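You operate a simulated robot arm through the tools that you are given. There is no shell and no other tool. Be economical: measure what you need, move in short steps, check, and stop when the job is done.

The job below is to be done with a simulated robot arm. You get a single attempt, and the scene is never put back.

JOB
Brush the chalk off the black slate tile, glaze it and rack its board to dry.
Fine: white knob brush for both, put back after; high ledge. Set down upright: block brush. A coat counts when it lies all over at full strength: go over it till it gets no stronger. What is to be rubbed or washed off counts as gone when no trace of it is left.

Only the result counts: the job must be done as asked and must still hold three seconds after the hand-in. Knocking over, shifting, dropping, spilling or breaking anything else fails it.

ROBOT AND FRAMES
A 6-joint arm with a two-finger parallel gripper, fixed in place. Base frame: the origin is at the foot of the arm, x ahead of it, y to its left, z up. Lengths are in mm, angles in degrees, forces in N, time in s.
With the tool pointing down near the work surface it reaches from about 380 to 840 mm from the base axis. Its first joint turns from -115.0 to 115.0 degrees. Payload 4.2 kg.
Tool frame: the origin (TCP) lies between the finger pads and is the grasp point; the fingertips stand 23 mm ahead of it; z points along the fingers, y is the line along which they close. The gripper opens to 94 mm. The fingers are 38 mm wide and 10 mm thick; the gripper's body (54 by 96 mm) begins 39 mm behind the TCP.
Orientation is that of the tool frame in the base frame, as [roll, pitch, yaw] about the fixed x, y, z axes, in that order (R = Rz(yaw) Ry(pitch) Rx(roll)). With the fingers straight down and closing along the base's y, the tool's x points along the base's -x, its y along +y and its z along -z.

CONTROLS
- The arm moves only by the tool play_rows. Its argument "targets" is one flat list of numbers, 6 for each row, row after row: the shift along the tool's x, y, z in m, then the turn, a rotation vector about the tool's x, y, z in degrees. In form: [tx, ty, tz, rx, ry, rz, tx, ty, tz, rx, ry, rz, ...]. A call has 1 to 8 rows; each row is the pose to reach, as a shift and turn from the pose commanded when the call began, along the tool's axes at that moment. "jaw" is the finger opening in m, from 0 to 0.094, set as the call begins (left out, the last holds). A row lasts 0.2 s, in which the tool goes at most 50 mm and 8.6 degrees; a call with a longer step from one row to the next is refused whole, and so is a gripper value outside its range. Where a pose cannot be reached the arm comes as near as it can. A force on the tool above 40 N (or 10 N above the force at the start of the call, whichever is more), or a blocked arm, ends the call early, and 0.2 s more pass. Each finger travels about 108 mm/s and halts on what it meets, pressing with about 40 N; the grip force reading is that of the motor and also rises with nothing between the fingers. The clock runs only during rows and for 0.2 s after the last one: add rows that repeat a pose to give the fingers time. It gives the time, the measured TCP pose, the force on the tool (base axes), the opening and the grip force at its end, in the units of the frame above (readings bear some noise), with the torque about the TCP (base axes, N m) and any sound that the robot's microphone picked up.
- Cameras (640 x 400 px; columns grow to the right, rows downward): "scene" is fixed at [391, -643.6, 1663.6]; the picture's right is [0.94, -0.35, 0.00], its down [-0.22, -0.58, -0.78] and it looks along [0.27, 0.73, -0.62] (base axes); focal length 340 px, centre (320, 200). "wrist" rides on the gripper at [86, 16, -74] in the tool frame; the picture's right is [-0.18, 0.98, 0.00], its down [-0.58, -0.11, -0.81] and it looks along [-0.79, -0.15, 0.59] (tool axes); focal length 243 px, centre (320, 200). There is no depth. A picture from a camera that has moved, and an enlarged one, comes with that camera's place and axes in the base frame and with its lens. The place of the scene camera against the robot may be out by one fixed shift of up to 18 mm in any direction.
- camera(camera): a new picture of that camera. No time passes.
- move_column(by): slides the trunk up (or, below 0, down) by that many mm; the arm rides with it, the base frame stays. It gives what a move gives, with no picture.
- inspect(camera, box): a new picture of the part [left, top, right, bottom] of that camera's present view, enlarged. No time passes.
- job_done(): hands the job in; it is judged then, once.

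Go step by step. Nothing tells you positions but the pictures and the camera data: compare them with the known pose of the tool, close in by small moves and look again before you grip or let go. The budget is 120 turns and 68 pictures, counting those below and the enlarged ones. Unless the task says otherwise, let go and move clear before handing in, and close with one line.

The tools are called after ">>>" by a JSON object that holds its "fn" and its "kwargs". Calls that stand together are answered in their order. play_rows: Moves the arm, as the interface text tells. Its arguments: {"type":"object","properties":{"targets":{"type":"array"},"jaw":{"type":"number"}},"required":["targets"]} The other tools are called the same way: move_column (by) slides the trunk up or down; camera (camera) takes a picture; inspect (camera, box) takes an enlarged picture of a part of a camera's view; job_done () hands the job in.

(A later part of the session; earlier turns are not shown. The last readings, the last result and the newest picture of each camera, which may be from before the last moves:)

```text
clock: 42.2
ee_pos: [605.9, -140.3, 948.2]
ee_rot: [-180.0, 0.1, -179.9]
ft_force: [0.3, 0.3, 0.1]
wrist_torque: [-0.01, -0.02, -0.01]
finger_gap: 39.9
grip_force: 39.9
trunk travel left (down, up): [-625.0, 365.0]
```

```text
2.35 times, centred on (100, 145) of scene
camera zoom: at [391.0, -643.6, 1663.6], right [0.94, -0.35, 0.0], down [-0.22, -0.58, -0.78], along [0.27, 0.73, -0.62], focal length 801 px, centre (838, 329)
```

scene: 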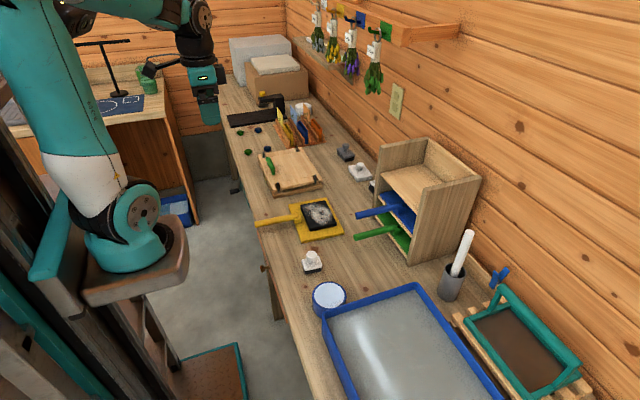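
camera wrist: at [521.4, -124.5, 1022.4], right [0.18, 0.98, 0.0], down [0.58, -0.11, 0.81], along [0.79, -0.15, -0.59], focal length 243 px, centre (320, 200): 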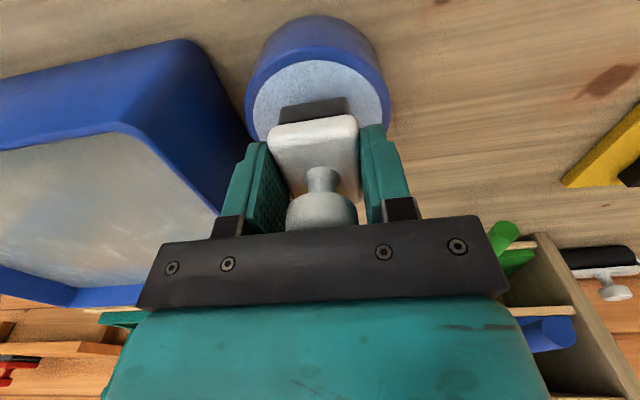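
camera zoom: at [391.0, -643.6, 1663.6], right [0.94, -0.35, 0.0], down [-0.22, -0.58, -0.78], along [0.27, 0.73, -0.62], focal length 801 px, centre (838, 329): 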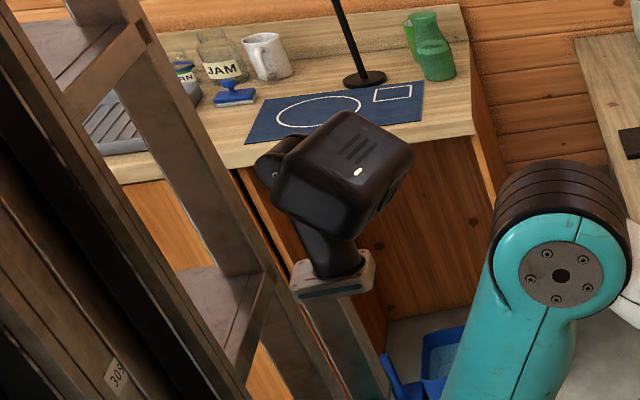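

The other is a whitish paste tin far off among the seed packets; the blue pot beside the brush and tile is the glaze. I dip, watching the force.

>>> {"fn": "play_rows", "kwargs": {"targets": [0, 0, 0.01, 0, 0, 0, 0, 0, 0.018, 0, 0, 0, 0, 0, 0.018, 0, 0, 0]}}

>>> {"fn": "play_rows", "kwargs": {"targets": [0, 0, 0.003, 0, 0, 0, 0, 0, 0.006, 0, 0, 0, 0, 0, 0.006, 0, 0, 0]}}

>>> {"fn": "inspect", "kwargs": {"camera": "scene", "box": [290, 250, 370, 320]}}

```text
clock: 43.0
ee_pos: [606.8, -139.8, 933.0]
ee_rot: [180.0, 0.2, -180.0]
ft_force: [-2.5, -1.6, 15.8]
wrist_torque: [-0.03, 0.19, 0.03]
finger_gap: 39.8
grip_force: 40.1
trunk travel left (down, up): [-625.0, 365.0]
```

```text
clock: 43.4
ee_pos: [607.8, -139.5, 932.0]
ee_rot: [-180.0, 0.3, -179.9]
ft_force: [-5.9, -1.0, 24.2]
wrist_torque: [0.06, 0.75, 0.0]
finger_gap: 40.0
grip_force: 40.2
trunk travel left (down, up): [-625.0, 365.0]
stopped in row 2: the force on the tool passed its limit at 46 N (the readings are from after the stop); the commanded pose is now the measured one
```

```text
5.71 times, centred on (330, 285) of scene
camera zoom: at [391.0, -643.6, 1663.6], right [0.94, -0.35, 0.0], down [-0.22, -0.58, -0.78], along [0.27, 0.73, -0.62], focal length 1945 px, centre (263, -286)
```

zoom: 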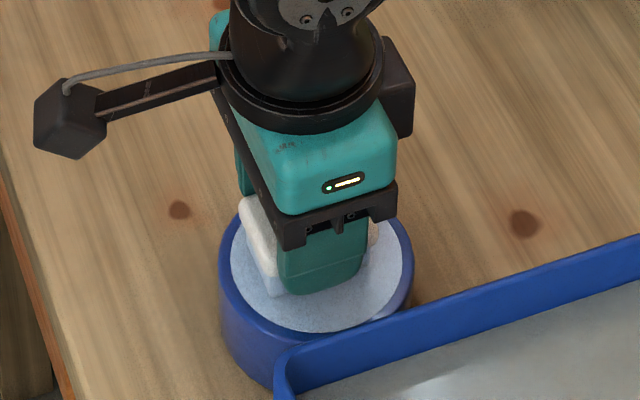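

The surface is firm at z≈894 and the bristles have turned pale blue, so the brush is loaded. I lift gently and check it.

>>> {"fn": "play_rows", "kwargs": {"targets": [0, 0, -0.01, 0, 0, 0, 0, 0, -0.03, 0, 0, 0, 0, 0, -0.05, 0, 0, 0, 0, 0, -0.05, 0, 0, 0]}}

>>> {"fn": "camera", "kwargs": {"camera": "wrist"}}

>>> {"fn": "inspect", "kwargs": {"camera": "scene", "box": [290, 240, 380, 320]}}

```text
clock: 44.4
ee_pos: [608.3, -139.5, 980.8]
ee_rot: [-180.0, 0.2, -179.9]
ft_force: [-0.6, -0.1, -0.8]
wrist_torque: [-0.05, 0.0, 0.02]
finger_gap: 40.1
grip_force: 39.7
trunk travel left (down, up): [-625.0, 365.0]
```

```text
29 pictures are left
camera wrist: at [521.8, -123.5, 1053.9], right [0.18, 0.98, 0.0], down [0.58, -0.11, 0.81], along [0.79, -0.15, -0.59], focal length 243 px, centre (320, 200)
```

wrist: 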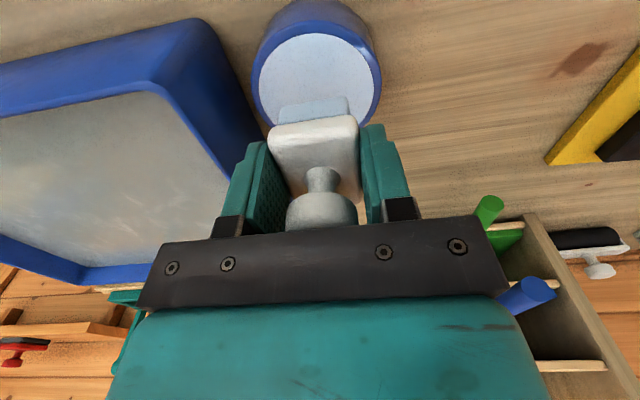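

```text
5.00 times, centred on (335, 280) of scene
camera zoom: at [391.0, -643.6, 1663.6], right [0.94, -0.35, 0.0], down [-0.22, -0.58, -0.78], along [0.27, 0.73, -0.62], focal length 1702 px, centre (245, -200)
```

zoom: 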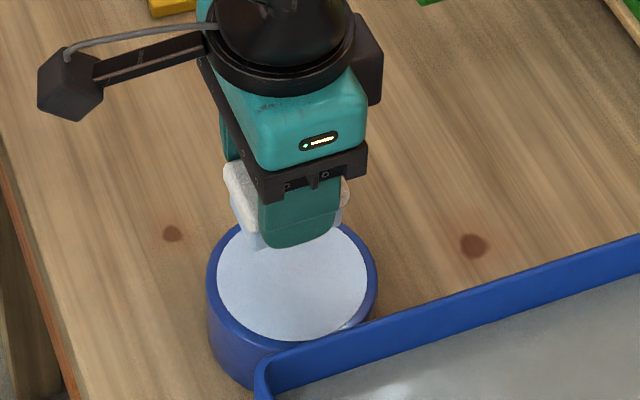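

The bristles are coated pale blue. I carry the brush back to the tile corner.

>>> {"fn": "play_rows", "kwargs": {"targets": [-0.0135, 0.041, 0, 0, 0, 0, -0.027, 0.082, 0, 0, 0, 0, -0.0405, 0.123, 0, 0, 0, 0, -0.054, 0.164, 0, 0, 0, 0, -0.068, 0.205, 0, 0, 0, 0, -0.082, 0.246, 0, 0, 0, 0, -0.095, 0.287, 0, 0, 0, 0, -0.095, 0.287, 0.02, 0, 0, 0]}}

>>> {"fn": "play_rows", "kwargs": {"targets": [0, 0, 0.02, 0, 0, 0, 0, 0, 0.042, 0, 0, 0, 0, 0, 0.042, 0, 0, 0]}}

>>> {"fn": "play_rows", "kwargs": {"targets": [0, 0, 0.002, 0, 0, 0, 0, 0, 0.002, 0, 0, 0]}}

```text
clock: 46.2
ee_pos: [701.9, 148.5, 961.3]
ee_rot: [-180.0, 0.2, 180.0]
ft_force: [-1.1, -0.1, -0.5]
wrist_torque: [0.0, -0.03, -0.02]
finger_gap: 39.9
grip_force: 40.0
trunk travel left (down, up): [-625.0, 365.0]
```

```text
clock: 47.0
ee_pos: [703.4, 148.0, 919.1]
ee_rot: [180.0, 0.1, -179.9]
ft_force: [0.2, 0.3, -1.0]
wrist_torque: [0.03, -0.01, -0.02]
finger_gap: 39.8
grip_force: 40.2
trunk travel left (down, up): [-625.0, 365.0]
```

```text
clock: 47.6
ee_pos: [701.3, 147.3, 917.8]
ee_rot: [180.0, 0.2, -179.8]
ft_force: [-1.1, -0.1, -1.2]
wrist_torque: [-0.01, -0.01, -0.01]
finger_gap: 39.9
grip_force: 40.5
trunk travel left (down, up): [-625.0, 365.0]
```

>>> {"fn": "play_rows", "kwargs": {"targets": [0, 0, 0.002, 0, 0, 0, 0, 0, 0.002, 0, 0, 0]}}

>>> {"fn": "play_rows", "kwargs": {"targets": [0, 0, 0.001, 0, 0, 0, 0, 0, 0.001, 0, 0, 0]}}

```text
clock: 48.2
ee_pos: [704.0, 147.8, 915.2]
ee_rot: [180.0, 0.2, -179.9]
ft_force: [0.3, 0.6, 1.4]
wrist_torque: [0.03, 0.06, -0.04]
finger_gap: 39.7
grip_force: 40.4
trunk travel left (down, up): [-625.0, 365.0]
```

```text
clock: 48.8
ee_pos: [701.8, 146.8, 914.8]
ee_rot: [180.0, 0.2, -180.0]
ft_force: [-1.3, -1.9, 13.3]
wrist_torque: [0.0, 0.35, 0.08]
finger_gap: 40.1
grip_force: 39.9
trunk travel left (down, up): [-625.0, 365.0]
```

Contact at about 13 N. I spread the glaze over all lanes.

>>> {"fn": "play_rows", "kwargs": {"targets": [0, -0.002, 0, 0, 0, 0, -0.0015, 0.033, 0, 0, 0, 0, -0.003, 0.066, 0, 0, 0, 0, -0.006, 0.102, 0, 0, 0, 0, -0.031, 0.102, 0, 0, 0, 0, -0.029, 0.066, 0, 0, 0, 0, -0.027, 0.033, 0, 0, 0, 0, -0.025, -0.002, 0, 0, 0, 0]}}

>>> {"fn": "play_rows", "kwargs": {"targets": [0.024, 0, 0, 0, 0, 0, 0.049, 0, 0, 0, 0, 0, 0.047, 0.035, 0, 0, 0, 0, 0.045, 0.07, 0, 0, 0, 0, 0.043, 0.104, 0, 0, 0, 0, 0.03, 0.104, 0, 0, 0, 0, 0.033, 0.055, 0, 0, 0, 0, 0.036, 0.006, 0, 0, 0, 0]}}

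>>> {"fn": "inspect", "kwargs": {"camera": "scene", "box": [280, 180, 360, 250]}}

```text
clock: 50.6
ee_pos: [728.9, 145.2, 915.4]
ee_rot: [-179.9, 0.2, 180.0]
ft_force: [2.1, 0.1, 7.5]
wrist_torque: [0.1, 0.08, -0.11]
finger_gap: 40.1
grip_force: 39.9
trunk travel left (down, up): [-625.0, 365.0]
```

```text
clock: 52.4
ee_pos: [691.2, 151.8, 914.6]
ee_rot: [-180.0, 0.3, -179.8]
ft_force: [1.7, -0.7, 5.4]
wrist_torque: [-0.03, 0.09, -0.03]
finger_gap: 39.9
grip_force: 40.3
trunk travel left (down, up): [-625.0, 365.0]
```

```text
5.71 times, centred on (320, 215) of scene
camera zoom: at [391.0, -643.6, 1663.6], right [0.94, -0.35, 0.0], down [-0.22, -0.58, -0.78], along [0.27, 0.73, -0.62], focal length 1945 px, centre (320, 114)
```

zoom: 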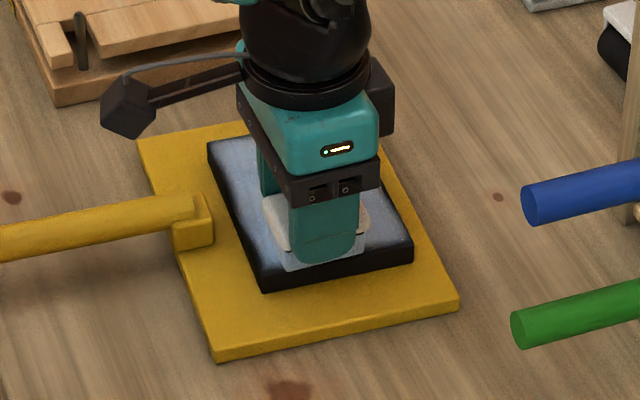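

The pale coat is forming. I go round the edges and then the inner lanes for more passes.

>>> {"fn": "play_rows", "kwargs": {"targets": [0.0145, -0.006, 0.0004, 0, 0, 0, -0.0105, -0.007, 0.0004, 0, 0, 0, -0.0365, -0.008, 0.0004, 0, 0, 0, -0.0385, 0.029, 0.0004, 0, 0, 0, -0.0405, 0.064, 0.0004, 0, 0, 0, -0.0435, 0.098, 0.0004, 0, 0, 0, -0.0185, 0.099, 0.0004, 0, 0, 0, 0.0075, 0.1, 0.0004, 0, 0, 0]}}

>>> {"fn": "play_rows", "kwargs": {"targets": [0.002, -0.036, 0, 0, 0, 0, 0.005, -0.071, 0, 0, 0, 0, 0.007, -0.106, 0, 0, 0, 0, -0.008, -0.106, 0, 0, 0, 0, -0.01, -0.07, 0, 0, 0, 0, -0.012, -0.035, 0, 0, 0, 0, -0.014, 0, 0, 0, 0, 0, -0.03, 0, 0, 0, 0, 0]}}

>>> {"fn": "play_rows", "kwargs": {"targets": [0.002, -0.036, 0, 0, 0, 0, 0.004, -0.071, 0, 0, 0, 0, 0.006, -0.106, 0, 0, 0, 0, -0.008, -0.106, 0, 0, 0, 0, -0.01, -0.07, 0, 0, 0, 0, -0.012, -0.035, 0, 0, 0, 0, -0.014, 0, 0, 0, 0, 0, 0.03, 0, 0, 0, 0, 0]}}

>>> {"fn": "inspect", "kwargs": {"camera": "scene", "box": [280, 180, 360, 250]}}

```text
clock: 54.2
ee_pos: [683.9, 253.0, 915.3]
ee_rot: [179.9, 0.3, -179.9]
ft_force: [4.6, -0.2, 18.3]
wrist_torque: [-0.14, -0.04, 0.08]
finger_gap: 39.7
grip_force: 40.3
trunk travel left (down, up): [-625.0, 365.0]
```

```text
clock: 56.0
ee_pos: [713.0, 253.1, 914.5]
ee_rot: [180.0, 0.2, -179.8]
ft_force: [-6.4, 1.3, 14.7]
wrist_torque: [-0.06, 0.28, -0.05]
finger_gap: 39.8
grip_force: 40.2
trunk travel left (down, up): [-625.0, 365.0]
```

```text
clock: 57.8
ee_pos: [683.1, 252.3, 915.0]
ee_rot: [179.9, 0.5, -179.8]
ft_force: [6.5, 2.3, 25.9]
wrist_torque: [-0.1, 0.03, 0.1]
finger_gap: 40.1
grip_force: 40.3
trunk travel left (down, up): [-625.0, 365.0]
```

```text
5.71 times, centred on (320, 215) of scene
camera zoom: at [391.0, -643.6, 1663.6], right [0.94, -0.35, 0.0], down [-0.22, -0.58, -0.78], along [0.27, 0.73, -0.62], focal length 1945 px, centre (320, 114)
```

zoom: 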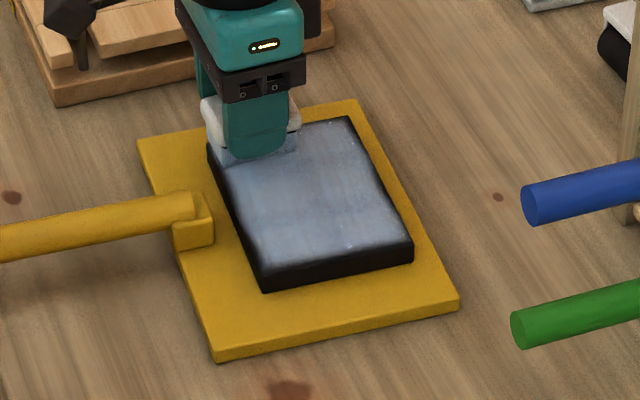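

Coat is nearly even, with slightly fainter margins. I make another round reaching a little further past the edges.

>>> {"fn": "play_rows", "kwargs": {"targets": [-0.026, 0.004, 0, 0, 0, 0, -0.054, 0.003, 0, 0, 0, 0, -0.052, -0.036, 0, 0, 0, 0, -0.05, -0.073, 0, 0, 0, 0, -0.048, -0.111, 0, 0, 0, 0, -0.02, -0.111, 0, 0, 0, 0, 0.009, -0.11, 0, 0, 0, 0, 0.007, -0.073, 0, 0, 0, 0]}}

>>> {"fn": "play_rows", "kwargs": {"targets": [-0.003, 0.037, 0, 0, 0, 0, -0.005, 0.076, 0, 0, 0, 0, -0.02, 0.076, 0, 0, 0, 0, -0.018, 0.038, 0, 0, 0, 0, -0.015, 0, 0, 0, 0, 0, -0.013, -0.037, 0, 0, 0, 0, -0.028, -0.037, 0, 0, 0, 0, -0.03, 0, 0, 0, 0, 0]}}

>>> {"fn": "play_rows", "kwargs": {"targets": [-0.002, 0.037, 0, 0, 0, 0, -0.004, 0.075, 0, 0, 0, 0, -0.018, 0.075, 0, 0, 0, 0, -0.016, 0.037, 0, 0, 0, 0, -0.013, 0, 0, 0, 0, 0, -0.011, -0.037, 0, 0, 0, 0, 0.01, -0.037, 0, 0, 0, 0, 0.032, -0.037, 0, 0, 0, 0]}}

>>> {"fn": "play_rows", "kwargs": {"targets": [0.001, 0, -0.03, 0, 0, 0, 0.04, -0.03, -0.06, 0, 0, 0, 0.06, -0.07, -0.065, 0, 0, 0, 0.06, -0.1, -0.065, 0, 0, 0, 0.06, -0.1, -0.065, 0, 0, 0]}}

>>> {"fn": "inspect", "kwargs": {"camera": "wrist", "box": [400, 20, 640, 210]}}

>>> {"fn": "inspect", "kwargs": {"camera": "scene", "box": [280, 180, 360, 250]}}

```text
clock: 59.5
ee_pos: [678.4, 152.2, 916.3]
ee_rot: [-180.0, 0.5, 179.8]
ft_force: [-1.9, 1.0, 15.9]
wrist_torque: [0.1, 0.41, 0.01]
finger_gap: 39.9
grip_force: 40.0
trunk travel left (down, up): [-625.0, 365.0]
stopped in row 8: the force on the tool passed its limit at 45 N (the readings are from after the stop); the commanded pose is now the measured one
```

```text
clock: 61.3
ee_pos: [710.0, 149.2, 915.5]
ee_rot: [-179.8, 0.4, 179.5]
ft_force: [0.1, -8.9, 23.2]
wrist_torque: [-0.15, 0.13, 0.04]
finger_gap: 39.7
grip_force: 40.6
trunk travel left (down, up): [-625.0, 365.0]
```

```text
clock: 63.1
ee_pos: [675.9, 114.1, 915.4]
ee_rot: [-180.0, 0.6, 179.6]
ft_force: [7.6, -1.7, 23.8]
wrist_torque: [0.48, -1.0, -0.16]
finger_gap: 40.1
grip_force: 40.3
trunk travel left (down, up): [-625.0, 365.0]
```

```text
refused: row 2 steps farther than a row can; nothing moved
```

```text
2.11 times, centred on (520, 115) of wrist
camera zoom: at [589.8, 129.9, 987.3], right [0.19, 0.98, 0.0], down [0.57, -0.11, 0.81], along [0.8, -0.15, -0.58], focal length 511 px, centre (-101, 379)
```

zoom: 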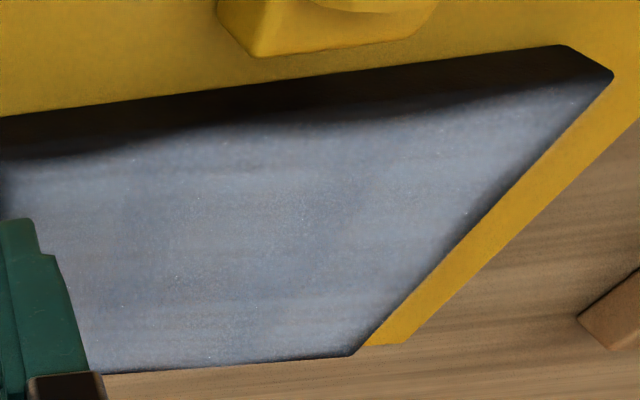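

```text
5.71 times, centred on (320, 215) of scene
camera zoom: at [391.0, -643.6, 1663.6], right [0.94, -0.35, 0.0], down [-0.22, -0.58, -0.78], along [0.27, 0.73, -0.62], focal length 1945 px, centre (320, 114)
```

zoom: 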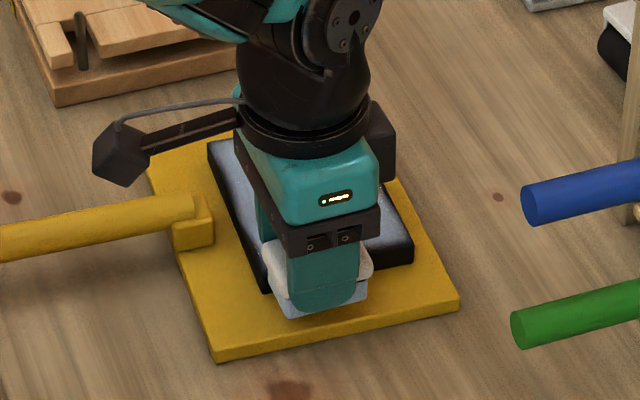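

The earlier stop offset the following path, so the brush overhung the tile's side; the board has not moved. I lift straight up and check the brush and the coat.

>>> {"fn": "play_rows", "kwargs": {"targets": [0, 0, -0.03, 0, 0, 0, 0, 0, -0.065, 0, 0, 0, 0.03, -0.035, -0.065, 0, 0, 0, 0.06, -0.07, -0.065, 0, 0, 0, 0.06, -0.07, -0.065, 0, 0, 0]}}

>>> {"fn": "camera", "kwargs": {"camera": "wrist"}}

>>> {"fn": "inspect", "kwargs": {"camera": "scene", "box": [270, 180, 350, 250]}}

```text
clock: 64.3
ee_pos: [614.8, 42.3, 980.4]
ee_rot: [-179.9, 0.3, 179.7]
ft_force: [0.8, -0.1, -0.9]
wrist_torque: [0.0, 0.0, -0.01]
finger_gap: 40.1
grip_force: 40.1
trunk travel left (down, up): [-625.0, 365.0]
```

```text
23 pictures are left
camera wrist: at [529.4, 58.3, 1052.7], right [0.19, 0.98, 0.0], down [0.58, -0.11, 0.81], along [0.8, -0.15, -0.59], focal length 243 px, centre (320, 200)
```

wrist: 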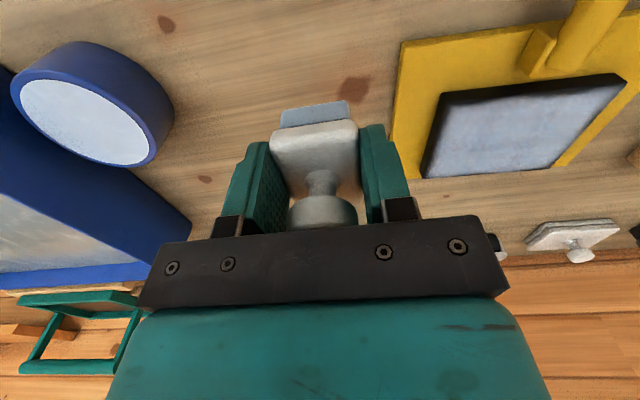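

```text
5.71 times, centred on (310, 215) of scene
camera zoom: at [391.0, -643.6, 1663.6], right [0.94, -0.35, 0.0], down [-0.22, -0.58, -0.78], along [0.27, 0.73, -0.62], focal length 1945 px, centre (377, 114)
```

zoom: 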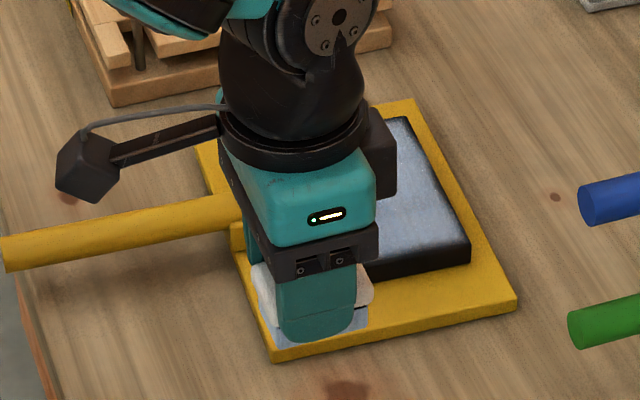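

Brush is still upright in the grip and the coat is building. I re-dip, then work the edges further.

>>> {"fn": "play_rows", "kwargs": {"targets": [0.002, -0.045, 0, 0, 0, 0, 0.004, -0.09, 0, 0, 0, 0, 0.006, -0.135, 0, 0, 0, 0, 0.0085, -0.1825, 0, 0, 0, 0, 0.0085, -0.1825, 0.025, 0, 0, 0, 0.0085, -0.1825, 0.044, 0, 0, 0, 0.0085, -0.1825, 0.044, 0, 0, 0]}}

>>> {"fn": "play_rows", "kwargs": {"targets": [0, 0, 0.0015, 0, 0, 0, 0, 0, 0.0015, 0, 0, 0]}}

```text
clock: 65.9
ee_pos: [607.2, -137.5, 934.5]
ee_rot: [-179.8, 0.3, 179.8]
ft_force: [0.8, 0.2, -0.9]
wrist_torque: [-0.01, 0.0, 0.0]
finger_gap: 40.1
grip_force: 40.0
trunk travel left (down, up): [-625.0, 365.0]
```

```text
clock: 66.5
ee_pos: [606.4, -137.4, 934.4]
ee_rot: [-179.9, 0.3, 179.7]
ft_force: [-0.1, 0.1, -0.2]
wrist_torque: [0.03, -0.01, -0.02]
finger_gap: 40.0
grip_force: 40.1
trunk travel left (down, up): [-625.0, 365.0]
```

>>> {"fn": "play_rows", "kwargs": {"targets": [0, 0, 0.002, 0, 0, 0, 0, 0, 0.002, 0, 0, 0]}}

>>> {"fn": "play_rows", "kwargs": {"targets": [0, 0, 0.001, 0, 0, 0, 0, 0, 0.001, 0, 0, 0]}}

```text
clock: 67.1
ee_pos: [606.7, -136.9, 932.8]
ee_rot: [-179.8, 0.5, 179.8]
ft_force: [0.2, -1.6, 11.7]
wrist_torque: [0.06, 0.27, 0.04]
finger_gap: 39.9
grip_force: 39.8
trunk travel left (down, up): [-625.0, 365.0]
```

```text
clock: 67.7
ee_pos: [606.8, -137.4, 932.0]
ee_rot: [-179.8, 0.5, 179.7]
ft_force: [0.1, -0.2, 31.9]
wrist_torque: [0.12, 0.53, 0.0]
finger_gap: 40.0
grip_force: 40.2
trunk travel left (down, up): [-625.0, 365.0]
```

Loaded again. Back to the tile.

>>> {"fn": "play_rows", "kwargs": {"targets": [0, 0, -0.02, 0, 0, 0, 0, 0, -0.048, 0, 0, 0, -0.015, 0.045, -0.048, 0, 0, 0, -0.03, 0.09, -0.048, 0, 0, 0, -0.045, 0.135, -0.048, 0, 0, 0, -0.06, 0.18, -0.048, 0, 0, 0, -0.075, 0.225, -0.048, 0, 0, 0, -0.09, 0.265, -0.048, 0, 0, 0]}}

>>> {"fn": "play_rows", "kwargs": {"targets": [-0.006, 0.022, 0.01, 0, 0, 0, -0.006, 0.022, 0.04, 0, 0, 0, -0.006, 0.022, 0.062, 0, 0, 0, -0.006, 0.022, 0.062, 0, 0, 0]}}

>>> {"fn": "play_rows", "kwargs": {"targets": [0, 0, 0.0015, 0, 0, 0, 0, 0, 0.0015, 0, 0, 0]}}

```text
clock: 69.5
ee_pos: [699.7, 128.2, 979.8]
ee_rot: [-179.9, 0.3, 179.7]
ft_force: [0.1, -0.6, 0.3]
wrist_torque: [0.04, 0.02, -0.01]
finger_gap: 39.7
grip_force: 40.1
trunk travel left (down, up): [-625.0, 365.0]
```

```text
clock: 70.5
ee_pos: [705.0, 149.7, 915.9]
ee_rot: [-179.9, 0.3, 179.7]
ft_force: [0.1, 0.1, -0.9]
wrist_torque: [-0.01, -0.04, 0.0]
finger_gap: 40.0
grip_force: 39.7
trunk travel left (down, up): [-625.0, 365.0]
```

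```text
clock: 71.1
ee_pos: [704.7, 148.9, 916.0]
ee_rot: [-179.9, 0.5, 179.7]
ft_force: [2.1, -2.5, 12.0]
wrist_torque: [-0.02, 0.17, 0.04]
finger_gap: 39.7
grip_force: 39.9
trunk travel left (down, up): [-625.0, 365.0]
```

12 N contact. I work near edge, inner lanes, far edge, and ends again.

>>> {"fn": "play_rows", "kwargs": {"targets": [0.0345, -0.002, 0, 0, 0, 0, 0.0335, 0.031, 0, 0, 0, 0, 0.0305, 0.066, 0, 0, 0, 0, 0.0275, 0.101, 0, 0, 0, 0, 0.0305, 0.066, 0, 0, 0, 0, 0.0335, 0.031, 0, 0, 0, 0, 0.0345, -0.002, 0, 0, 0, 0, 0.0185, -0.004, 0, 0, 0, 0]}}

```text
clock: 72.9
ee_pos: [684.5, 145.0, 916.0]
ee_rot: [-179.8, 0.3, 179.6]
ft_force: [-5.1, 0.8, 12.4]
wrist_torque: [0.23, 0.1, 0.07]
finger_gap: 40.1
grip_force: 39.9
trunk travel left (down, up): [-625.0, 365.0]
```

>>> {"fn": "play_rows", "kwargs": {"targets": [-0.002, 0.035, 0, 0, 0, 0, -0.004, 0.07, 0, 0, 0, 0, -0.006, 0.107, 0, 0, 0, 0, -0.022, 0.108, 0, 0, 0, 0, -0.02, 0.07, 0, 0, 0, 0, -0.018, 0.035, 0, 0, 0, 0, -0.016, -0.002, 0, 0, 0, 0, -0.032, -0.002, 0, 0, 0, 0]}}

```text
clock: 74.7
ee_pos: [718.6, 141.9, 914.9]
ee_rot: [-179.9, 0.3, 179.8]
ft_force: [-2.5, 0.1, 5.0]
wrist_torque: [0.09, 0.24, 0.0]
finger_gap: 40.0
grip_force: 40.0
trunk travel left (down, up): [-625.0, 365.0]
```

>>> {"fn": "play_rows", "kwargs": {"targets": [-0.002, 0.037, 0.0005, 0, 0, 0, -0.004, 0.075, 0.0005, 0, 0, 0, -0.006, 0.11, 0.0005, 0, 0, 0, -0.023, 0.11, 0.0005, 0, 0, 0, -0.021, 0.072, 0.0005, 0, 0, 0, -0.018, 0.036, 0.0005, 0, 0, 0, -0.016, 0.002, 0.0005, 0, 0, 0, -0.018, 0.036, 0.0005, 0, 0, 0]}}

```text
clock: 76.5
ee_pos: [737.2, 177.6, 914.7]
ee_rot: [-179.8, 0.2, 179.6]
ft_force: [-1.4, -3.8, 13.8]
wrist_torque: [-0.03, 0.14, 0.12]
finger_gap: 40.0
grip_force: 39.7
trunk travel left (down, up): [-625.0, 365.0]
```

>>> {"fn": "play_rows", "kwargs": {"targets": [-0.0025, 0.036, 0, 0, 0, 0, -0.005, 0.074, 0, 0, 0, 0, 0.027, 0.075, 0, 0, 0, 0, 0.059, 0.074, 0, 0, 0, 0, 0.062, 0.036, 0, 0, 0, 0, 0.065, 0.001, 0, 0, 0, 0, 0.066, -0.032, 0, 0, 0, 0, 0.036, -0.034, 0, 0, 0, 0]}}

>>> {"fn": "play_rows", "kwargs": {"targets": [-0.032, -0.001, 0, 0, 0, 0, 0.01, 0, 0, 0, 0, 0, 0.01, 0, -0.03, 0, 0, 0, 0.01, 0, -0.065, 0, 0, 0, 0.04, -0.035, -0.065, 0, 0, 0, 0.07, -0.07, -0.065, 0, 0, 0, 0.08, -0.1, -0.065, 0, 0, 0, 0.08, -0.1, -0.065, 0, 0, 0]}}

>>> {"fn": "inspect", "kwargs": {"camera": "wrist", "box": [370, 20, 640, 200]}}

```text
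clock: 78.3
ee_pos: [699.3, 145.7, 915.1]
ee_rot: [-179.8, 0.3, 179.8]
ft_force: [-9.9, 1.1, 28.6]
wrist_torque: [0.29, 0.36, 0.04]
finger_gap: 39.8
grip_force: 39.3
trunk travel left (down, up): [-625.0, 365.0]
```

```text
clock: 80.1
ee_pos: [618.1, 46.7, 977.1]
ee_rot: [-179.9, 0.3, 179.7]
ft_force: [-0.7, -0.6, -1.2]
wrist_torque: [0.0, 0.01, -0.01]
finger_gap: 40.0
grip_force: 40.2
trunk travel left (down, up): [-625.0, 365.0]
```

```text
2.22 times, centred on (505, 110) of wrist
camera zoom: at [531.7, 62.7, 1049.9], right [0.19, 0.98, 0.0], down [0.58, -0.11, 0.81], along [0.8, -0.15, -0.59], focal length 539 px, centre (-91, 400)
```

zoom: 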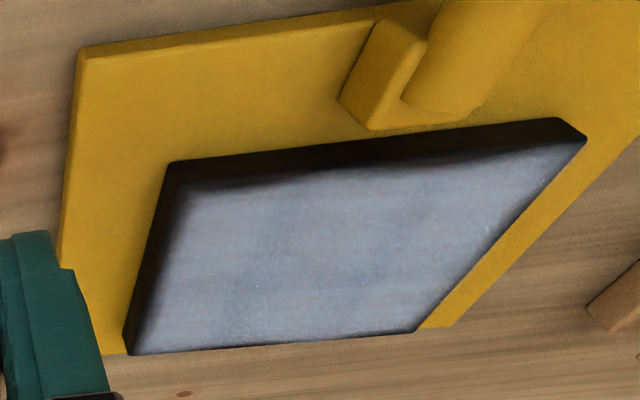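

Margins at the near and low-y edges are still faint. I go back with slightly more overhang along those edges.

>>> {"fn": "play_rows", "kwargs": {"targets": [-0.024, 0.034, 0, 0, 0, 0, -0.048, 0.068, 0, 0, 0, 0, -0.07, 0.103, 0, 0, 0, 0, -0.07, 0.103, 0.03, 0, 0, 0, -0.07, 0.103, 0.0585, 0, 0, 0, -0.07, 0.103, 0.06, 0, 0, 0, -0.07, 0.103, 0.06, 0, 0, 0]}}

>>> {"fn": "play_rows", "kwargs": {"targets": [0, 0, 0.0015, 0, 0, 0, 0, 0, 0.0015, 0, 0, 0]}}

```text
clock: 81.7
ee_pos: [689.7, 148.4, 918.7]
ee_rot: [-179.9, 0.4, 179.8]
ft_force: [-0.8, 0.0, -1.0]
wrist_torque: [-0.03, 0.02, -0.01]
finger_gap: 40.1
grip_force: 39.9
trunk travel left (down, up): [-625.0, 365.0]
```

```text
clock: 82.3
ee_pos: [689.7, 147.9, 915.7]
ee_rot: [-180.0, 0.2, 179.7]
ft_force: [0.6, 0.0, -0.8]
wrist_torque: [-0.03, 0.04, -0.02]
finger_gap: 39.9
grip_force: 39.8
trunk travel left (down, up): [-625.0, 365.0]
```

>>> {"fn": "play_rows", "kwargs": {"targets": [0, 0, 0.0015, 0, 0, 0, 0, 0, 0.0015, 0, 0, 0]}}

```text
clock: 82.9
ee_pos: [688.9, 148.5, 914.7]
ee_rot: [-180.0, 0.4, 179.8]
ft_force: [0.4, 0.4, -0.4]
wrist_torque: [0.04, 0.06, -0.03]
finger_gap: 40.1
grip_force: 40.3
trunk travel left (down, up): [-625.0, 365.0]
```

>>> {"fn": "play_rows", "kwargs": {"targets": [0, 0, 0.0015, 0, 0, 0, 0, 0, 0.0015, 0, 0, 0]}}

```text
clock: 83.5
ee_pos: [689.9, 148.0, 916.3]
ee_rot: [-179.9, 0.4, 179.7]
ft_force: [-0.9, -0.5, 11.6]
wrist_torque: [0.05, 0.25, 0.0]
finger_gap: 40.0
grip_force: 40.3
trunk travel left (down, up): [-625.0, 365.0]
```

>>> {"fn": "play_rows", "kwargs": {"targets": [0.0225, -0.0015, 0, 0, 0, 0, 0.0205, 0.0315, 0, 0, 0, 0, 0.0185, 0.0665, 0, 0, 0, 0, 0.0155, 0.1035, 0, 0, 0, 0, 0.0185, 0.0665, 0, 0, 0, 0, 0.0205, 0.0315, 0, 0, 0, 0, 0.0225, -0.0015, 0, 0, 0, 0, 0.0225, -0.0055, 0, 0, 0, 0]}}

```text
clock: 85.3
ee_pos: [667.3, 144.6, 915.3]
ee_rot: [180.0, 0.6, 179.6]
ft_force: [2.4, 8.4, 30.9]
wrist_torque: [0.5, -0.06, 0.08]
finger_gap: 39.9
grip_force: 40.0
trunk travel left (down, up): [-625.0, 365.0]
```

>>> {"fn": "play_rows", "kwargs": {"targets": [-0.023, -0.003, -0.0007, 0, 0, 0, -0.048, -0.003, -0.0007, 0, 0, 0, -0.073, -0.002, -0.0007, 0, 0, 0, -0.048, -0.003, -0.0007, 0, 0, 0, -0.023, -0.003, -0.0007, 0, 0, 0, 0, -0.002, -0.0007, 0, 0, 0, 0, 0.02, -0.0007, 0, 0, 0, -0.023, 0.005, -0.0007, 0, 0, 0]}}

```text
clock: 87.1
ee_pos: [688.7, 150.3, 915.4]
ee_rot: [-179.8, 0.3, -180.0]
ft_force: [-4.7, 3.3, 14.9]
wrist_torque: [0.27, 0.23, 0.0]
finger_gap: 39.8
grip_force: 39.9
trunk travel left (down, up): [-625.0, 365.0]
```

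>>> {"fn": "play_rows", "kwargs": {"targets": [-0.025, -0.002, 0, 0, 0, 0, -0.05, -0.003, 0, 0, 0, 0, -0.052, 0.031, 0, 0, 0, 0, -0.054, 0.066, 0, 0, 0, 0, -0.056, 0.104, 0, 0, 0, 0, -0.025, 0.107, 0, 0, 0, 0, 0.014, 0.107, 0, 0, 0, 0, -0.025, 0.107, 0, 0, 0, 0]}}

>>> {"fn": "inspect", "kwargs": {"camera": "scene", "box": [280, 180, 360, 250]}}

```text
clock: 88.9
ee_pos: [712.7, 255.9, 915.0]
ee_rot: [-179.9, 0.4, 179.9]
ft_force: [-6.0, 0.6, 15.3]
wrist_torque: [-0.01, 0.36, -0.06]
finger_gap: 40.1
grip_force: 39.7
trunk travel left (down, up): [-625.0, 365.0]
```

```text
5.71 times, centred on (320, 215) of scene
camera zoom: at [391.0, -643.6, 1663.6], right [0.94, -0.35, 0.0], down [-0.22, -0.58, -0.78], along [0.27, 0.73, -0.62], focal length 1945 px, centre (320, 114)
```

zoom: 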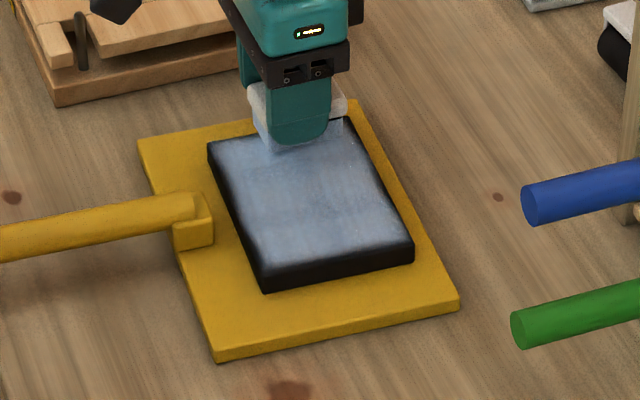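

Good uniform look; margins improved. I lift, compare from the previous viewpoint, then re-dip for another full coat.

>>> {"fn": "play_rows", "kwargs": {"targets": [0, 0, -0.03, 0, 0, 0, 0, 0, -0.063, 0, 0, 0, 0.02, -0.045, -0.063, 0, 0, 0, 0.04, -0.09, -0.063, 0, 0, 0, 0.06, -0.135, -0.063, 0, 0, 0, 0.08, -0.175, -0.063, 0, 0, 0, 0.097, -0.21, -0.063, 0, 0, 0, 0.097, -0.21, -0.063, 0, 0, 0]}}

>>> {"fn": "inspect", "kwargs": {"camera": "wrist", "box": [370, 20, 640, 200]}}

```text
clock: 90.7
ee_pos: [616.8, 45.3, 978.7]
ee_rot: [-179.9, 0.2, 179.7]
ft_force: [0.3, -0.3, 0.0]
wrist_torque: [-0.01, -0.02, 0.0]
finger_gap: 39.9
grip_force: 39.8
trunk travel left (down, up): [-625.0, 365.0]
```

```text
2.22 times, centred on (505, 110) of wrist
camera zoom: at [529.7, 61.3, 1052.1], right [0.19, 0.98, 0.0], down [0.58, -0.11, 0.81], along [0.8, -0.15, -0.59], focal length 539 px, centre (-91, 400)
```

zoom: 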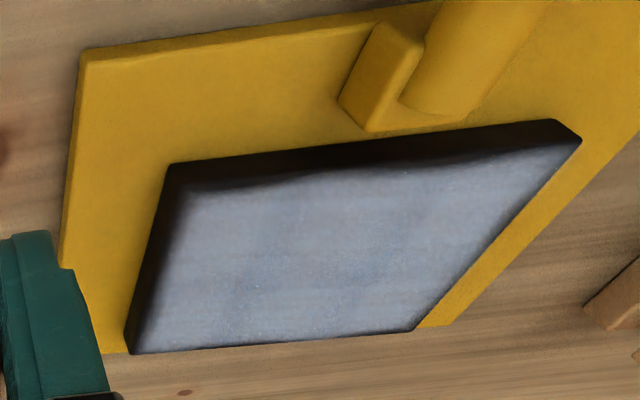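

Far edge is now full; the near edge and near-left corner remain faint. I re-dip and target those.

>>> {"fn": "play_rows", "kwargs": {"targets": [0.002, -0.045, 0, 0, 0, 0, 0.004, -0.09, 0, 0, 0, 0, 0.006, -0.135, 0, 0, 0, 0, 0.0085, -0.1845, 0, 0, 0, 0, 0.0085, -0.1845, 0.025, 0, 0, 0, 0.0085, -0.1845, 0.045, 0, 0, 0, 0.0085, -0.1845, 0.0465, 0, 0, 0, 0.0085, -0.1845, 0.0465, 0, 0, 0]}}

>>> {"fn": "play_rows", "kwargs": {"targets": [0, 0, 0.0015, 0, 0, 0, 0, 0, 0.0015, 0, 0, 0]}}

```text
clock: 92.5
ee_pos: [608.9, -139.6, 932.0]
ee_rot: [-179.9, 0.4, 179.7]
ft_force: [0.8, -1.8, 8.5]
wrist_torque: [0.05, 0.18, 0.04]
finger_gap: 39.9
grip_force: 39.7
trunk travel left (down, up): [-625.0, 365.0]
```

```text
clock: 93.1
ee_pos: [609.3, -138.4, 933.0]
ee_rot: [-179.7, 0.6, 179.7]
ft_force: [1.5, -2.3, 32.3]
wrist_torque: [0.08, 0.45, -0.02]
finger_gap: 39.8
grip_force: 40.0
trunk travel left (down, up): [-625.0, 365.0]
```

>>> {"fn": "play_rows", "kwargs": {"targets": [0, 0, -0.02, 0, 0, 0, 0, 0, -0.048, 0, 0, 0, -0.014, 0.046, -0.048, 0, 0, 0, -0.028, 0.092, -0.048, 0, 0, 0, -0.042, 0.138, -0.048, 0, 0, 0, -0.056, 0.184, -0.048, 0, 0, 0, -0.07, 0.23, -0.048, 0, 0, 0, -0.08, 0.275, -0.048, 0, 0, 0]}}

>>> {"fn": "play_rows", "kwargs": {"targets": [-0.002, 0.012, 0.01, 0, 0, 0, -0.002, 0.012, 0.04, 0, 0, 0, -0.002, 0.012, 0.063, 0, 0, 0, -0.002, 0.012, 0.0635, 0, 0, 0]}}

>>> {"fn": "play_rows", "kwargs": {"targets": [0, 0, 0.001, 0, 0, 0, 0, 0, 0.001, 0, 0, 0]}}

```text
clock: 94.9
ee_pos: [689.3, 136.8, 977.2]
ee_rot: [-180.0, 0.3, 179.6]
ft_force: [-0.2, -0.1, -0.9]
wrist_torque: [0.05, -0.01, 0.03]
finger_gap: 40.1
grip_force: 39.9
trunk travel left (down, up): [-625.0, 365.0]
```

```text
clock: 95.9
ee_pos: [690.0, 148.0, 915.9]
ee_rot: [-179.9, 0.5, 179.8]
ft_force: [-1.9, 2.4, 6.4]
wrist_torque: [0.12, 0.18, -0.04]
finger_gap: 39.9
grip_force: 40.1
trunk travel left (down, up): [-625.0, 365.0]
```

```text
clock: 96.5
ee_pos: [690.4, 147.6, 915.1]
ee_rot: [-179.9, 0.6, 179.6]
ft_force: [-1.9, 3.7, 16.6]
wrist_torque: [0.23, 0.34, -0.06]
finger_gap: 39.9
grip_force: 39.8
trunk travel left (down, up): [-625.0, 365.0]
```

Contact re-established at ~15 N. Targeting the near edge and near-left corner.

>>> {"fn": "play_rows", "kwargs": {"targets": [0.026, -0.002, 0, 0, 0, 0, 0.026, -0.009, 0, 0, 0, 0, 0.026, 0.012, 0, 0, 0, 0, 0.022, 0.047, 0, 0, 0, 0, 0.02, 0.077, 0, 0, 0, 0, 0.018, 0.105, 0, 0, 0, 0, 0.022, 0.067, 0, 0, 0, 0, 0.025, 0.022, 0, 0, 0, 0]}}

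```text
clock: 98.3
ee_pos: [667.2, 172.1, 916.5]
ee_rot: [179.9, 0.6, 179.8]
ft_force: [2.7, 9.4, 31.8]
wrist_torque: [0.32, 0.06, -0.13]
finger_gap: 40.1
grip_force: 40.2
trunk travel left (down, up): [-625.0, 365.0]
```

>>> {"fn": "play_rows", "kwargs": {"targets": [0.002, -0.025, -0.001, 0, 0, 0, 0.002, -0.032, -0.001, 0, 0, 0, -0.025, -0.032, -0.001, 0, 0, 0, -0.05, -0.033, -0.001, 0, 0, 0, -0.075, -0.032, -0.001, 0, 0, 0, -0.05, -0.033, -0.001, 0, 0, 0, -0.025, -0.032, -0.001, 0, 0, 0, 0.001, -0.031, -0.001, 0, 0, 0]}}

>>> {"fn": "inspect", "kwargs": {"camera": "scene", "box": [285, 185, 355, 245]}}

```text
clock: 100.1
ee_pos: [662.9, 139.2, 914.5]
ee_rot: [-179.8, 0.3, 179.7]
ft_force: [1.1, -0.9, 7.5]
wrist_torque: [0.06, -0.07, -0.01]
finger_gap: 39.9
grip_force: 39.9
trunk travel left (down, up): [-625.0, 365.0]
```

```text
6.67 times, centred on (320, 215) of scene
camera zoom: at [391.0, -643.6, 1663.6], right [0.94, -0.35, 0.0], down [-0.22, -0.58, -0.78], along [0.27, 0.73, -0.62], focal length 2269 px, centre (320, 100)
```

zoom: 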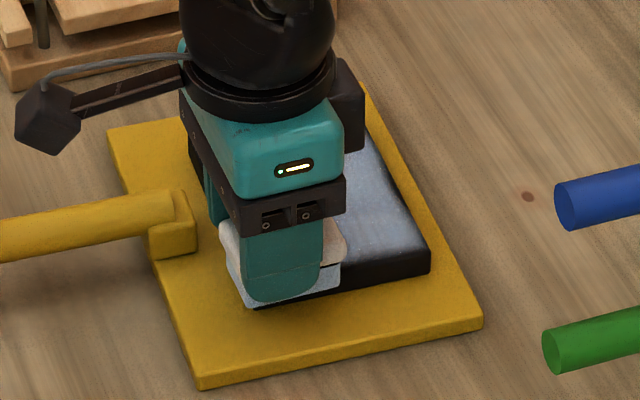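

>>> {"fn": "play_rows", "kwargs": {"targets": [-0.003, 0.036, 0.0005, 0, 0, 0, -0.006, 0.075, 0.0005, 0, 0, 0, -0.009, 0.114, 0.0005, 0, 0, 0, -0.025, 0.114, 0.0005, 0, 0, 0, -0.022, 0.076, 0.0005, 0, 0, 0, -0.019, 0.038, 0.0005, 0, 0, 0, -0.016, 0.004, 0.0005, 0, 0, 0, -0.032, 0.004, 0.0005, 0, 0, 0]}}

```text
clock: 101.9
ee_pos: [696.4, 141.4, 914.9]
ee_rot: [-179.8, 0.3, 179.8]
ft_force: [-8.7, 0.8, 20.9]
wrist_torque: [0.27, 0.37, 0.09]
finger_gap: 40.1
grip_force: 39.9
trunk travel left (down, up): [-625.0, 365.0]
```

>>> {"fn": "play_rows", "kwargs": {"targets": [-0.002, 0.037, 0, 0, 0, 0, -0.004, 0.074, 0, 0, 0, 0, -0.006, 0.11, 0, 0, 0, 0, -0.022, 0.11, 0, 0, 0, 0, -0.02, 0.074, 0, 0, 0, 0, -0.018, 0.037, 0, 0, 0, 0, -0.016, 0, 0, 0, 0, 0, -0.032, 0, 0, 0, 0, 0]}}

```text
clock: 103.7
ee_pos: [729.1, 143.5, 915.1]
ee_rot: [-179.8, 0.1, 179.7]
ft_force: [-0.1, 0.6, -1.3]
wrist_torque: [-0.01, 0.04, 0.0]
finger_gap: 39.8
grip_force: 39.7
trunk travel left (down, up): [-625.0, 365.0]
```

>>> {"fn": "play_rows", "kwargs": {"targets": [0, 0, 0.0015, 0, 0, 0, -0.002, 0.037, 0.0015, 0, 0, 0, -0.004, 0.074, 0.0015, 0, 0, 0, -0.006, 0.112, 0.0015, 0, 0, 0, -0.017, 0.112, 0.0015, 0, 0, 0, -0.015, 0.074, 0.0015, 0, 0, 0, -0.013, 0.037, 0.0015, 0, 0, 0, -0.011, -0.002, 0.0015, 0, 0, 0]}}

```text
clock: 105.5
ee_pos: [741.4, 139.2, 915.1]
ee_rot: [-179.9, 0.4, 179.7]
ft_force: [1.1, 2.8, 22.0]
wrist_torque: [0.36, 0.18, -0.17]
finger_gap: 39.7
grip_force: 39.9
trunk travel left (down, up): [-625.0, 365.0]
```

>>> {"fn": "play_rows", "kwargs": {"targets": [0.025, 0.001, -0.0003, 0, 0, 0, 0.023, 0.039, -0.0003, 0, 0, 0, 0.021, 0.074, -0.0003, 0, 0, 0, 0.018, 0.111, -0.0003, 0, 0, 0, 0.034, 0.111, -0.0003, 0, 0, 0, 0.037, 0.074, -0.0003, 0, 0, 0, 0.039, 0.039, -0.0003, 0, 0, 0, 0.041, 0.002, -0.0003, 0, 0, 0]}}

>>> {"fn": "play_rows", "kwargs": {"targets": [0.015, 0.002, 0, 0, 0, 0, 0.013, 0.04, 0, 0, 0, 0, 0.01, 0.075, 0, 0, 0, 0, 0.01, 0.075, -0.03, 0, 0, 0, 0.01, 0.075, -0.063, 0, 0, 0, 0.035, 0.035, -0.063, 0, 0, 0, 0.06, -0.005, -0.063, 0, 0, 0, 0.08, -0.045, -0.063, 0, 0, 0]}}

>>> {"fn": "play_rows", "kwargs": {"targets": [0, -0.04, 0, 0, 0, 0, 0, -0.055, 0, 0, 0, 0, 0, -0.055, 0, 0, 0, 0]}}

>>> {"fn": "inspect", "kwargs": {"camera": "wrist", "box": [370, 20, 640, 200]}}

```text
clock: 107.3
ee_pos: [701.3, 143.7, 915.2]
ee_rot: [179.9, 0.6, 179.7]
ft_force: [2.1, 9.1, 33.7]
wrist_torque: [0.52, 0.39, -0.17]
finger_gap: 39.9
grip_force: 40.1
trunk travel left (down, up): [-625.0, 365.0]
```

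```text
clock: 109.1
ee_pos: [618.0, 97.7, 977.3]
ee_rot: [-179.8, 0.2, 179.7]
ft_force: [1.0, 0.9, -0.5]
wrist_torque: [0.02, 0.03, 0.03]
finger_gap: 39.9
grip_force: 40.4
trunk travel left (down, up): [-625.0, 365.0]
```

```text
clock: 109.9
ee_pos: [617.0, 41.6, 975.6]
ee_rot: [-179.9, 0.3, 179.6]
ft_force: [0.6, 0.1, -0.2]
wrist_torque: [0.01, -0.02, 0.0]
finger_gap: 40.0
grip_force: 39.9
trunk travel left (down, up): [-625.0, 365.0]
```

```text
2.22 times, centred on (505, 110) of wrist
camera zoom: at [530.9, 58.1, 1048.6], right [0.19, 0.98, 0.0], down [0.58, -0.11, 0.81], along [0.8, -0.15, -0.59], focal length 539 px, centre (-91, 400)
```

zoom: 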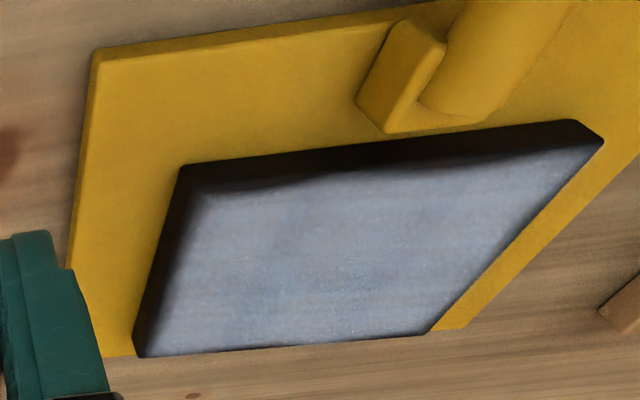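

The dark near/left band is mostly the tile's visible side faces. I zoom into that corner to make sure.

>>> {"fn": "inspect", "kwargs": {"camera": "wrist", "box": [425, 80, 525, 170]}}

```text
4.44 times, centred on (475, 125) of wrist
camera zoom: at [530.9, 58.1, 1048.6], right [0.19, 0.98, 0.0], down [0.58, -0.11, 0.81], along [0.8, -0.15, -0.59], focal length 1078 px, centre (-369, 533)
```

zoom: 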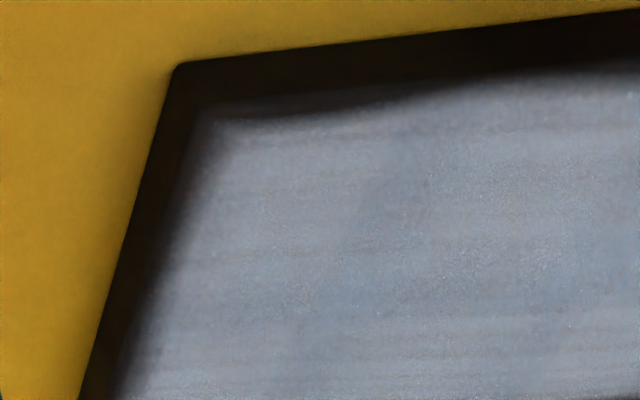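

A thin 2–3 mm strip along the near edge and left corner is still weak. I re-dip and stroke that corner slowly with more overlap.

>>> {"fn": "play_rows", "kwargs": {"targets": [0.0025, -0.045, 0, 0, 0, 0, 0.005, -0.09, 0, 0, 0, 0, 0.0075, -0.135, 0, 0, 0, 0, 0.01, -0.182, 0, 0, 0, 0, 0.01, -0.182, 0.025, 0, 0, 0, 0.01, -0.182, 0.042, 0, 0, 0, 0.01, -0.182, 0.044, 0, 0, 0, 0.01, -0.182, 0.044, 0, 0, 0]}}

>>> {"fn": "play_rows", "kwargs": {"targets": [0, 0, 0.001, 0, 0, 0, 0, 0, 0.001, 0, 0, 0]}}

```text
clock: 111.7
ee_pos: [606.5, -140.1, 933.7]
ee_rot: [-179.8, 0.4, 179.7]
ft_force: [-0.4, -1.5, 9.0]
wrist_torque: [0.02, 0.17, 0.05]
finger_gap: 40.0
grip_force: 40.1
trunk travel left (down, up): [-625.0, 365.0]
```

```text
clock: 112.3
ee_pos: [607.1, -139.8, 932.4]
ee_rot: [-179.8, 0.4, 179.7]
ft_force: [-2.3, -4.3, 18.7]
wrist_torque: [0.0, 0.26, 0.0]
finger_gap: 39.8
grip_force: 40.2
trunk travel left (down, up): [-625.0, 365.0]
```

>>> {"fn": "play_rows", "kwargs": {"targets": [0, 0, -0.02, 0, 0, 0, 0, 0, -0.048, 0, 0, 0, -0.01, 0.047, -0.048, 0, 0, 0, -0.02, 0.094, -0.048, 0, 0, 0, -0.03, 0.141, -0.048, 0, 0, 0, -0.04, 0.188, -0.048, 0, 0, 0, -0.05, 0.235, -0.048, 0, 0, 0, -0.06, 0.28, -0.048, 0, 0, 0]}}

>>> {"fn": "play_rows", "kwargs": {"targets": [-0.003, 0.01, 0.01, 0, 0, 0, -0.003, 0.01, 0.04, 0, 0, 0, -0.003, 0.01, 0.063, 0, 0, 0, -0.003, 0.01, 0.0635, 0, 0, 0]}}

>>> {"fn": "play_rows", "kwargs": {"targets": [0, 0, 0.001, 0, 0, 0, 0, 0, 0.001, 0, 0, 0]}}

```text
clock: 114.1
ee_pos: [669.7, 139.5, 976.7]
ee_rot: [-179.9, 0.2, 179.6]
ft_force: [0.0, -0.2, -0.8]
wrist_torque: [0.05, 0.02, 0.0]
finger_gap: 39.9
grip_force: 40.2
trunk travel left (down, up): [-625.0, 365.0]
```

```text
clock: 115.1
ee_pos: [672.5, 151.5, 915.2]
ee_rot: [-179.8, 0.4, 179.8]
ft_force: [0.9, 0.2, 3.1]
wrist_torque: [0.08, 0.07, 0.0]
finger_gap: 40.1
grip_force: 40.1
trunk travel left (down, up): [-625.0, 365.0]
```

```text
clock: 115.7
ee_pos: [670.7, 152.3, 914.5]
ee_rot: [-179.9, 0.5, 179.8]
ft_force: [-1.2, 2.3, 13.4]
wrist_torque: [0.17, 0.19, 0.01]
finger_gap: 39.7
grip_force: 40.4
trunk travel left (down, up): [-625.0, 365.0]
```

>>> {"fn": "play_rows", "kwargs": {"targets": [0.0105, -0.0025, 0, 0, 0, 0, 0.0105, -0.0105, 0, 0, 0, 0, 0.0095, 0.0045, 0, 0, 0, 0, 0.0085, 0.0215, 0, 0, 0, 0, 0.0075, 0.0395, 0, 0, 0, 0, 0.0065, 0.0575, 0, 0, 0, 0, 0.0055, 0.0755, 0, 0, 0, 0, 0.0035, 0.0945, 0, 0, 0, 0]}}

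```text
clock: 117.5
ee_pos: [668.0, 244.8, 915.5]
ee_rot: [-179.9, 0.3, 179.8]
ft_force: [0.0, -5.4, 15.1]
wrist_torque: [-0.13, -0.13, -0.06]
finger_gap: 39.7
grip_force: 39.8
trunk travel left (down, up): [-625.0, 365.0]
```

>>> {"fn": "play_rows", "kwargs": {"targets": [0, 0.007, 0, 0, 0, 0, 0.002, -0.019, 0, 0, 0, 0, 0.003, -0.037, 0, 0, 0, 0, 0.004, -0.055, 0, 0, 0, 0, 0.005, -0.073, 0, 0, 0, 0, 0.006, -0.091, 0, 0, 0, 0, 0.007, -0.105, 0, 0, 0, 0, -0.003, -0.107, 0, 0, 0, 0]}}

```text
clock: 119.3
ee_pos: [670.0, 138.2, 914.1]
ee_rot: [-179.7, 0.3, 179.7]
ft_force: [-10.2, 1.8, 27.1]
wrist_torque: [0.34, 0.24, 0.08]
finger_gap: 40.0
grip_force: 40.2
trunk travel left (down, up): [-625.0, 365.0]
```

>>> {"fn": "play_rows", "kwargs": {"targets": [-0.015, -0.001, -0.0005, 0, 0, 0, -0.033, -0.001, -0.0005, 0, 0, 0, -0.05, -0.001, -0.0005, 0, 0, 0, -0.068, -0.001, -0.0005, 0, 0, 0, -0.05, -0.001, -0.0005, 0, 0, 0, -0.033, -0.001, -0.0005, 0, 0, 0, -0.015, -0.001, -0.0005, 0, 0, 0, 0.008, 0, -0.0005, 0, 0, 0]}}

>>> {"fn": "play_rows", "kwargs": {"targets": [0, 0, -0.03, 0, 0, 0, 0, 0, -0.062, 0, 0, 0, 0.025, -0.04, -0.062, 0, 0, 0, 0.046, -0.08, -0.062, 0, 0, 0, 0.046, -0.095, -0.062, 0, 0, 0, 0.046, -0.095, -0.062, 0, 0, 0]}}

>>> {"fn": "inspect", "kwargs": {"camera": "wrist", "box": [425, 70, 545, 170]}}

```text
clock: 121.1
ee_pos: [662.3, 137.4, 915.9]
ee_rot: [-179.9, 0.4, 179.7]
ft_force: [4.8, -0.7, 17.1]
wrist_torque: [0.15, -0.19, -0.04]
finger_gap: 39.7
grip_force: 40.0
trunk travel left (down, up): [-625.0, 365.0]
```

```text
clock: 122.5
ee_pos: [614.0, 42.9, 975.2]
ee_rot: [-179.9, 0.3, 179.7]
ft_force: [0.3, -0.1, -0.7]
wrist_torque: [-0.01, -0.01, 0.01]
finger_gap: 39.9
grip_force: 39.8
trunk travel left (down, up): [-625.0, 365.0]
```

```text
4.00 times, centred on (485, 120) of wrist
camera zoom: at [527.8, 59.6, 1048.8], right [0.19, 0.98, 0.0], down [0.58, -0.11, 0.81], along [0.8, -0.15, -0.59], focal length 970 px, centre (-340, 520)
```

zoom: 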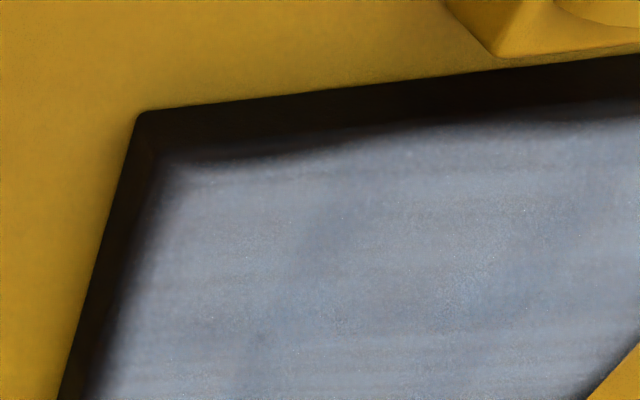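

The coat now reaches the edges and no longer gets stronger elsewhere. Next I return the brush to its spot (611,-7), with its original slight yaw.

>>> {"fn": "play_rows", "kwargs": {"targets": [0.001, -0.025, 0, 0, 0, 1.7, 0.0023, -0.0503, 0, 0, 0, 3.4, 0.0023, -0.0503, 0.04, 0, 0, 3.4, 0.0023, -0.0503, 0.08, 0, 0, 3.4, 0.0023, -0.0503, 0.084, 0, 0, 3.4, 0.0023, -0.0503, 0.084, 0, 0, 3.4]}}

>>> {"fn": "play_rows", "kwargs": {"targets": [0, 0, 0.002, 0, 0, 0, 0, 0, 0.002, 0, 0, 0]}}

```text
clock: 123.9
ee_pos: [613.6, -7.6, 893.2]
ee_rot: [-179.9, 0.3, 176.3]
ft_force: [-0.3, -0.8, 0.0]
wrist_torque: [0.02, 0.02, 0.02]
finger_gap: 40.0
grip_force: 40.0
trunk travel left (down, up): [-625.0, 365.0]
```

```text
clock: 124.5
ee_pos: [614.4, -7.6, 891.4]
ee_rot: [-179.9, 0.3, 176.2]
ft_force: [0.3, -0.9, -0.4]
wrist_torque: [-0.02, -0.01, 0.02]
finger_gap: 40.0
grip_force: 40.3
trunk travel left (down, up): [-625.0, 365.0]
```

>>> {"fn": "play_rows", "kwargs": {"targets": [0.0025, 0.0005, 0.0015, 0, 0, 0, 0.0025, 0.0005, 0.0015, 0, 0, 0]}}

>>> {"fn": "play_rows", "kwargs": {"targets": [0, 0, 0.0015, 0, 0, 0, 0, 0, 0.0015, 0, 0, 0]}}

```text
clock: 125.1
ee_pos: [610.9, -6.9, 889.6]
ee_rot: [-180.0, 0.3, 176.3]
ft_force: [1.1, 0.9, -1.2]
wrist_torque: [0.0, 0.08, 0.01]
finger_gap: 39.9
grip_force: 40.2
trunk travel left (down, up): [-625.0, 365.0]
```

```text
clock: 125.7
ee_pos: [610.7, -6.7, 888.2]
ee_rot: [-180.0, 0.4, 176.3]
ft_force: [-0.4, 0.6, -0.3]
wrist_torque: [0.02, 0.03, -0.03]
finger_gap: 39.8
grip_force: 39.6
trunk travel left (down, up): [-625.0, 365.0]
```

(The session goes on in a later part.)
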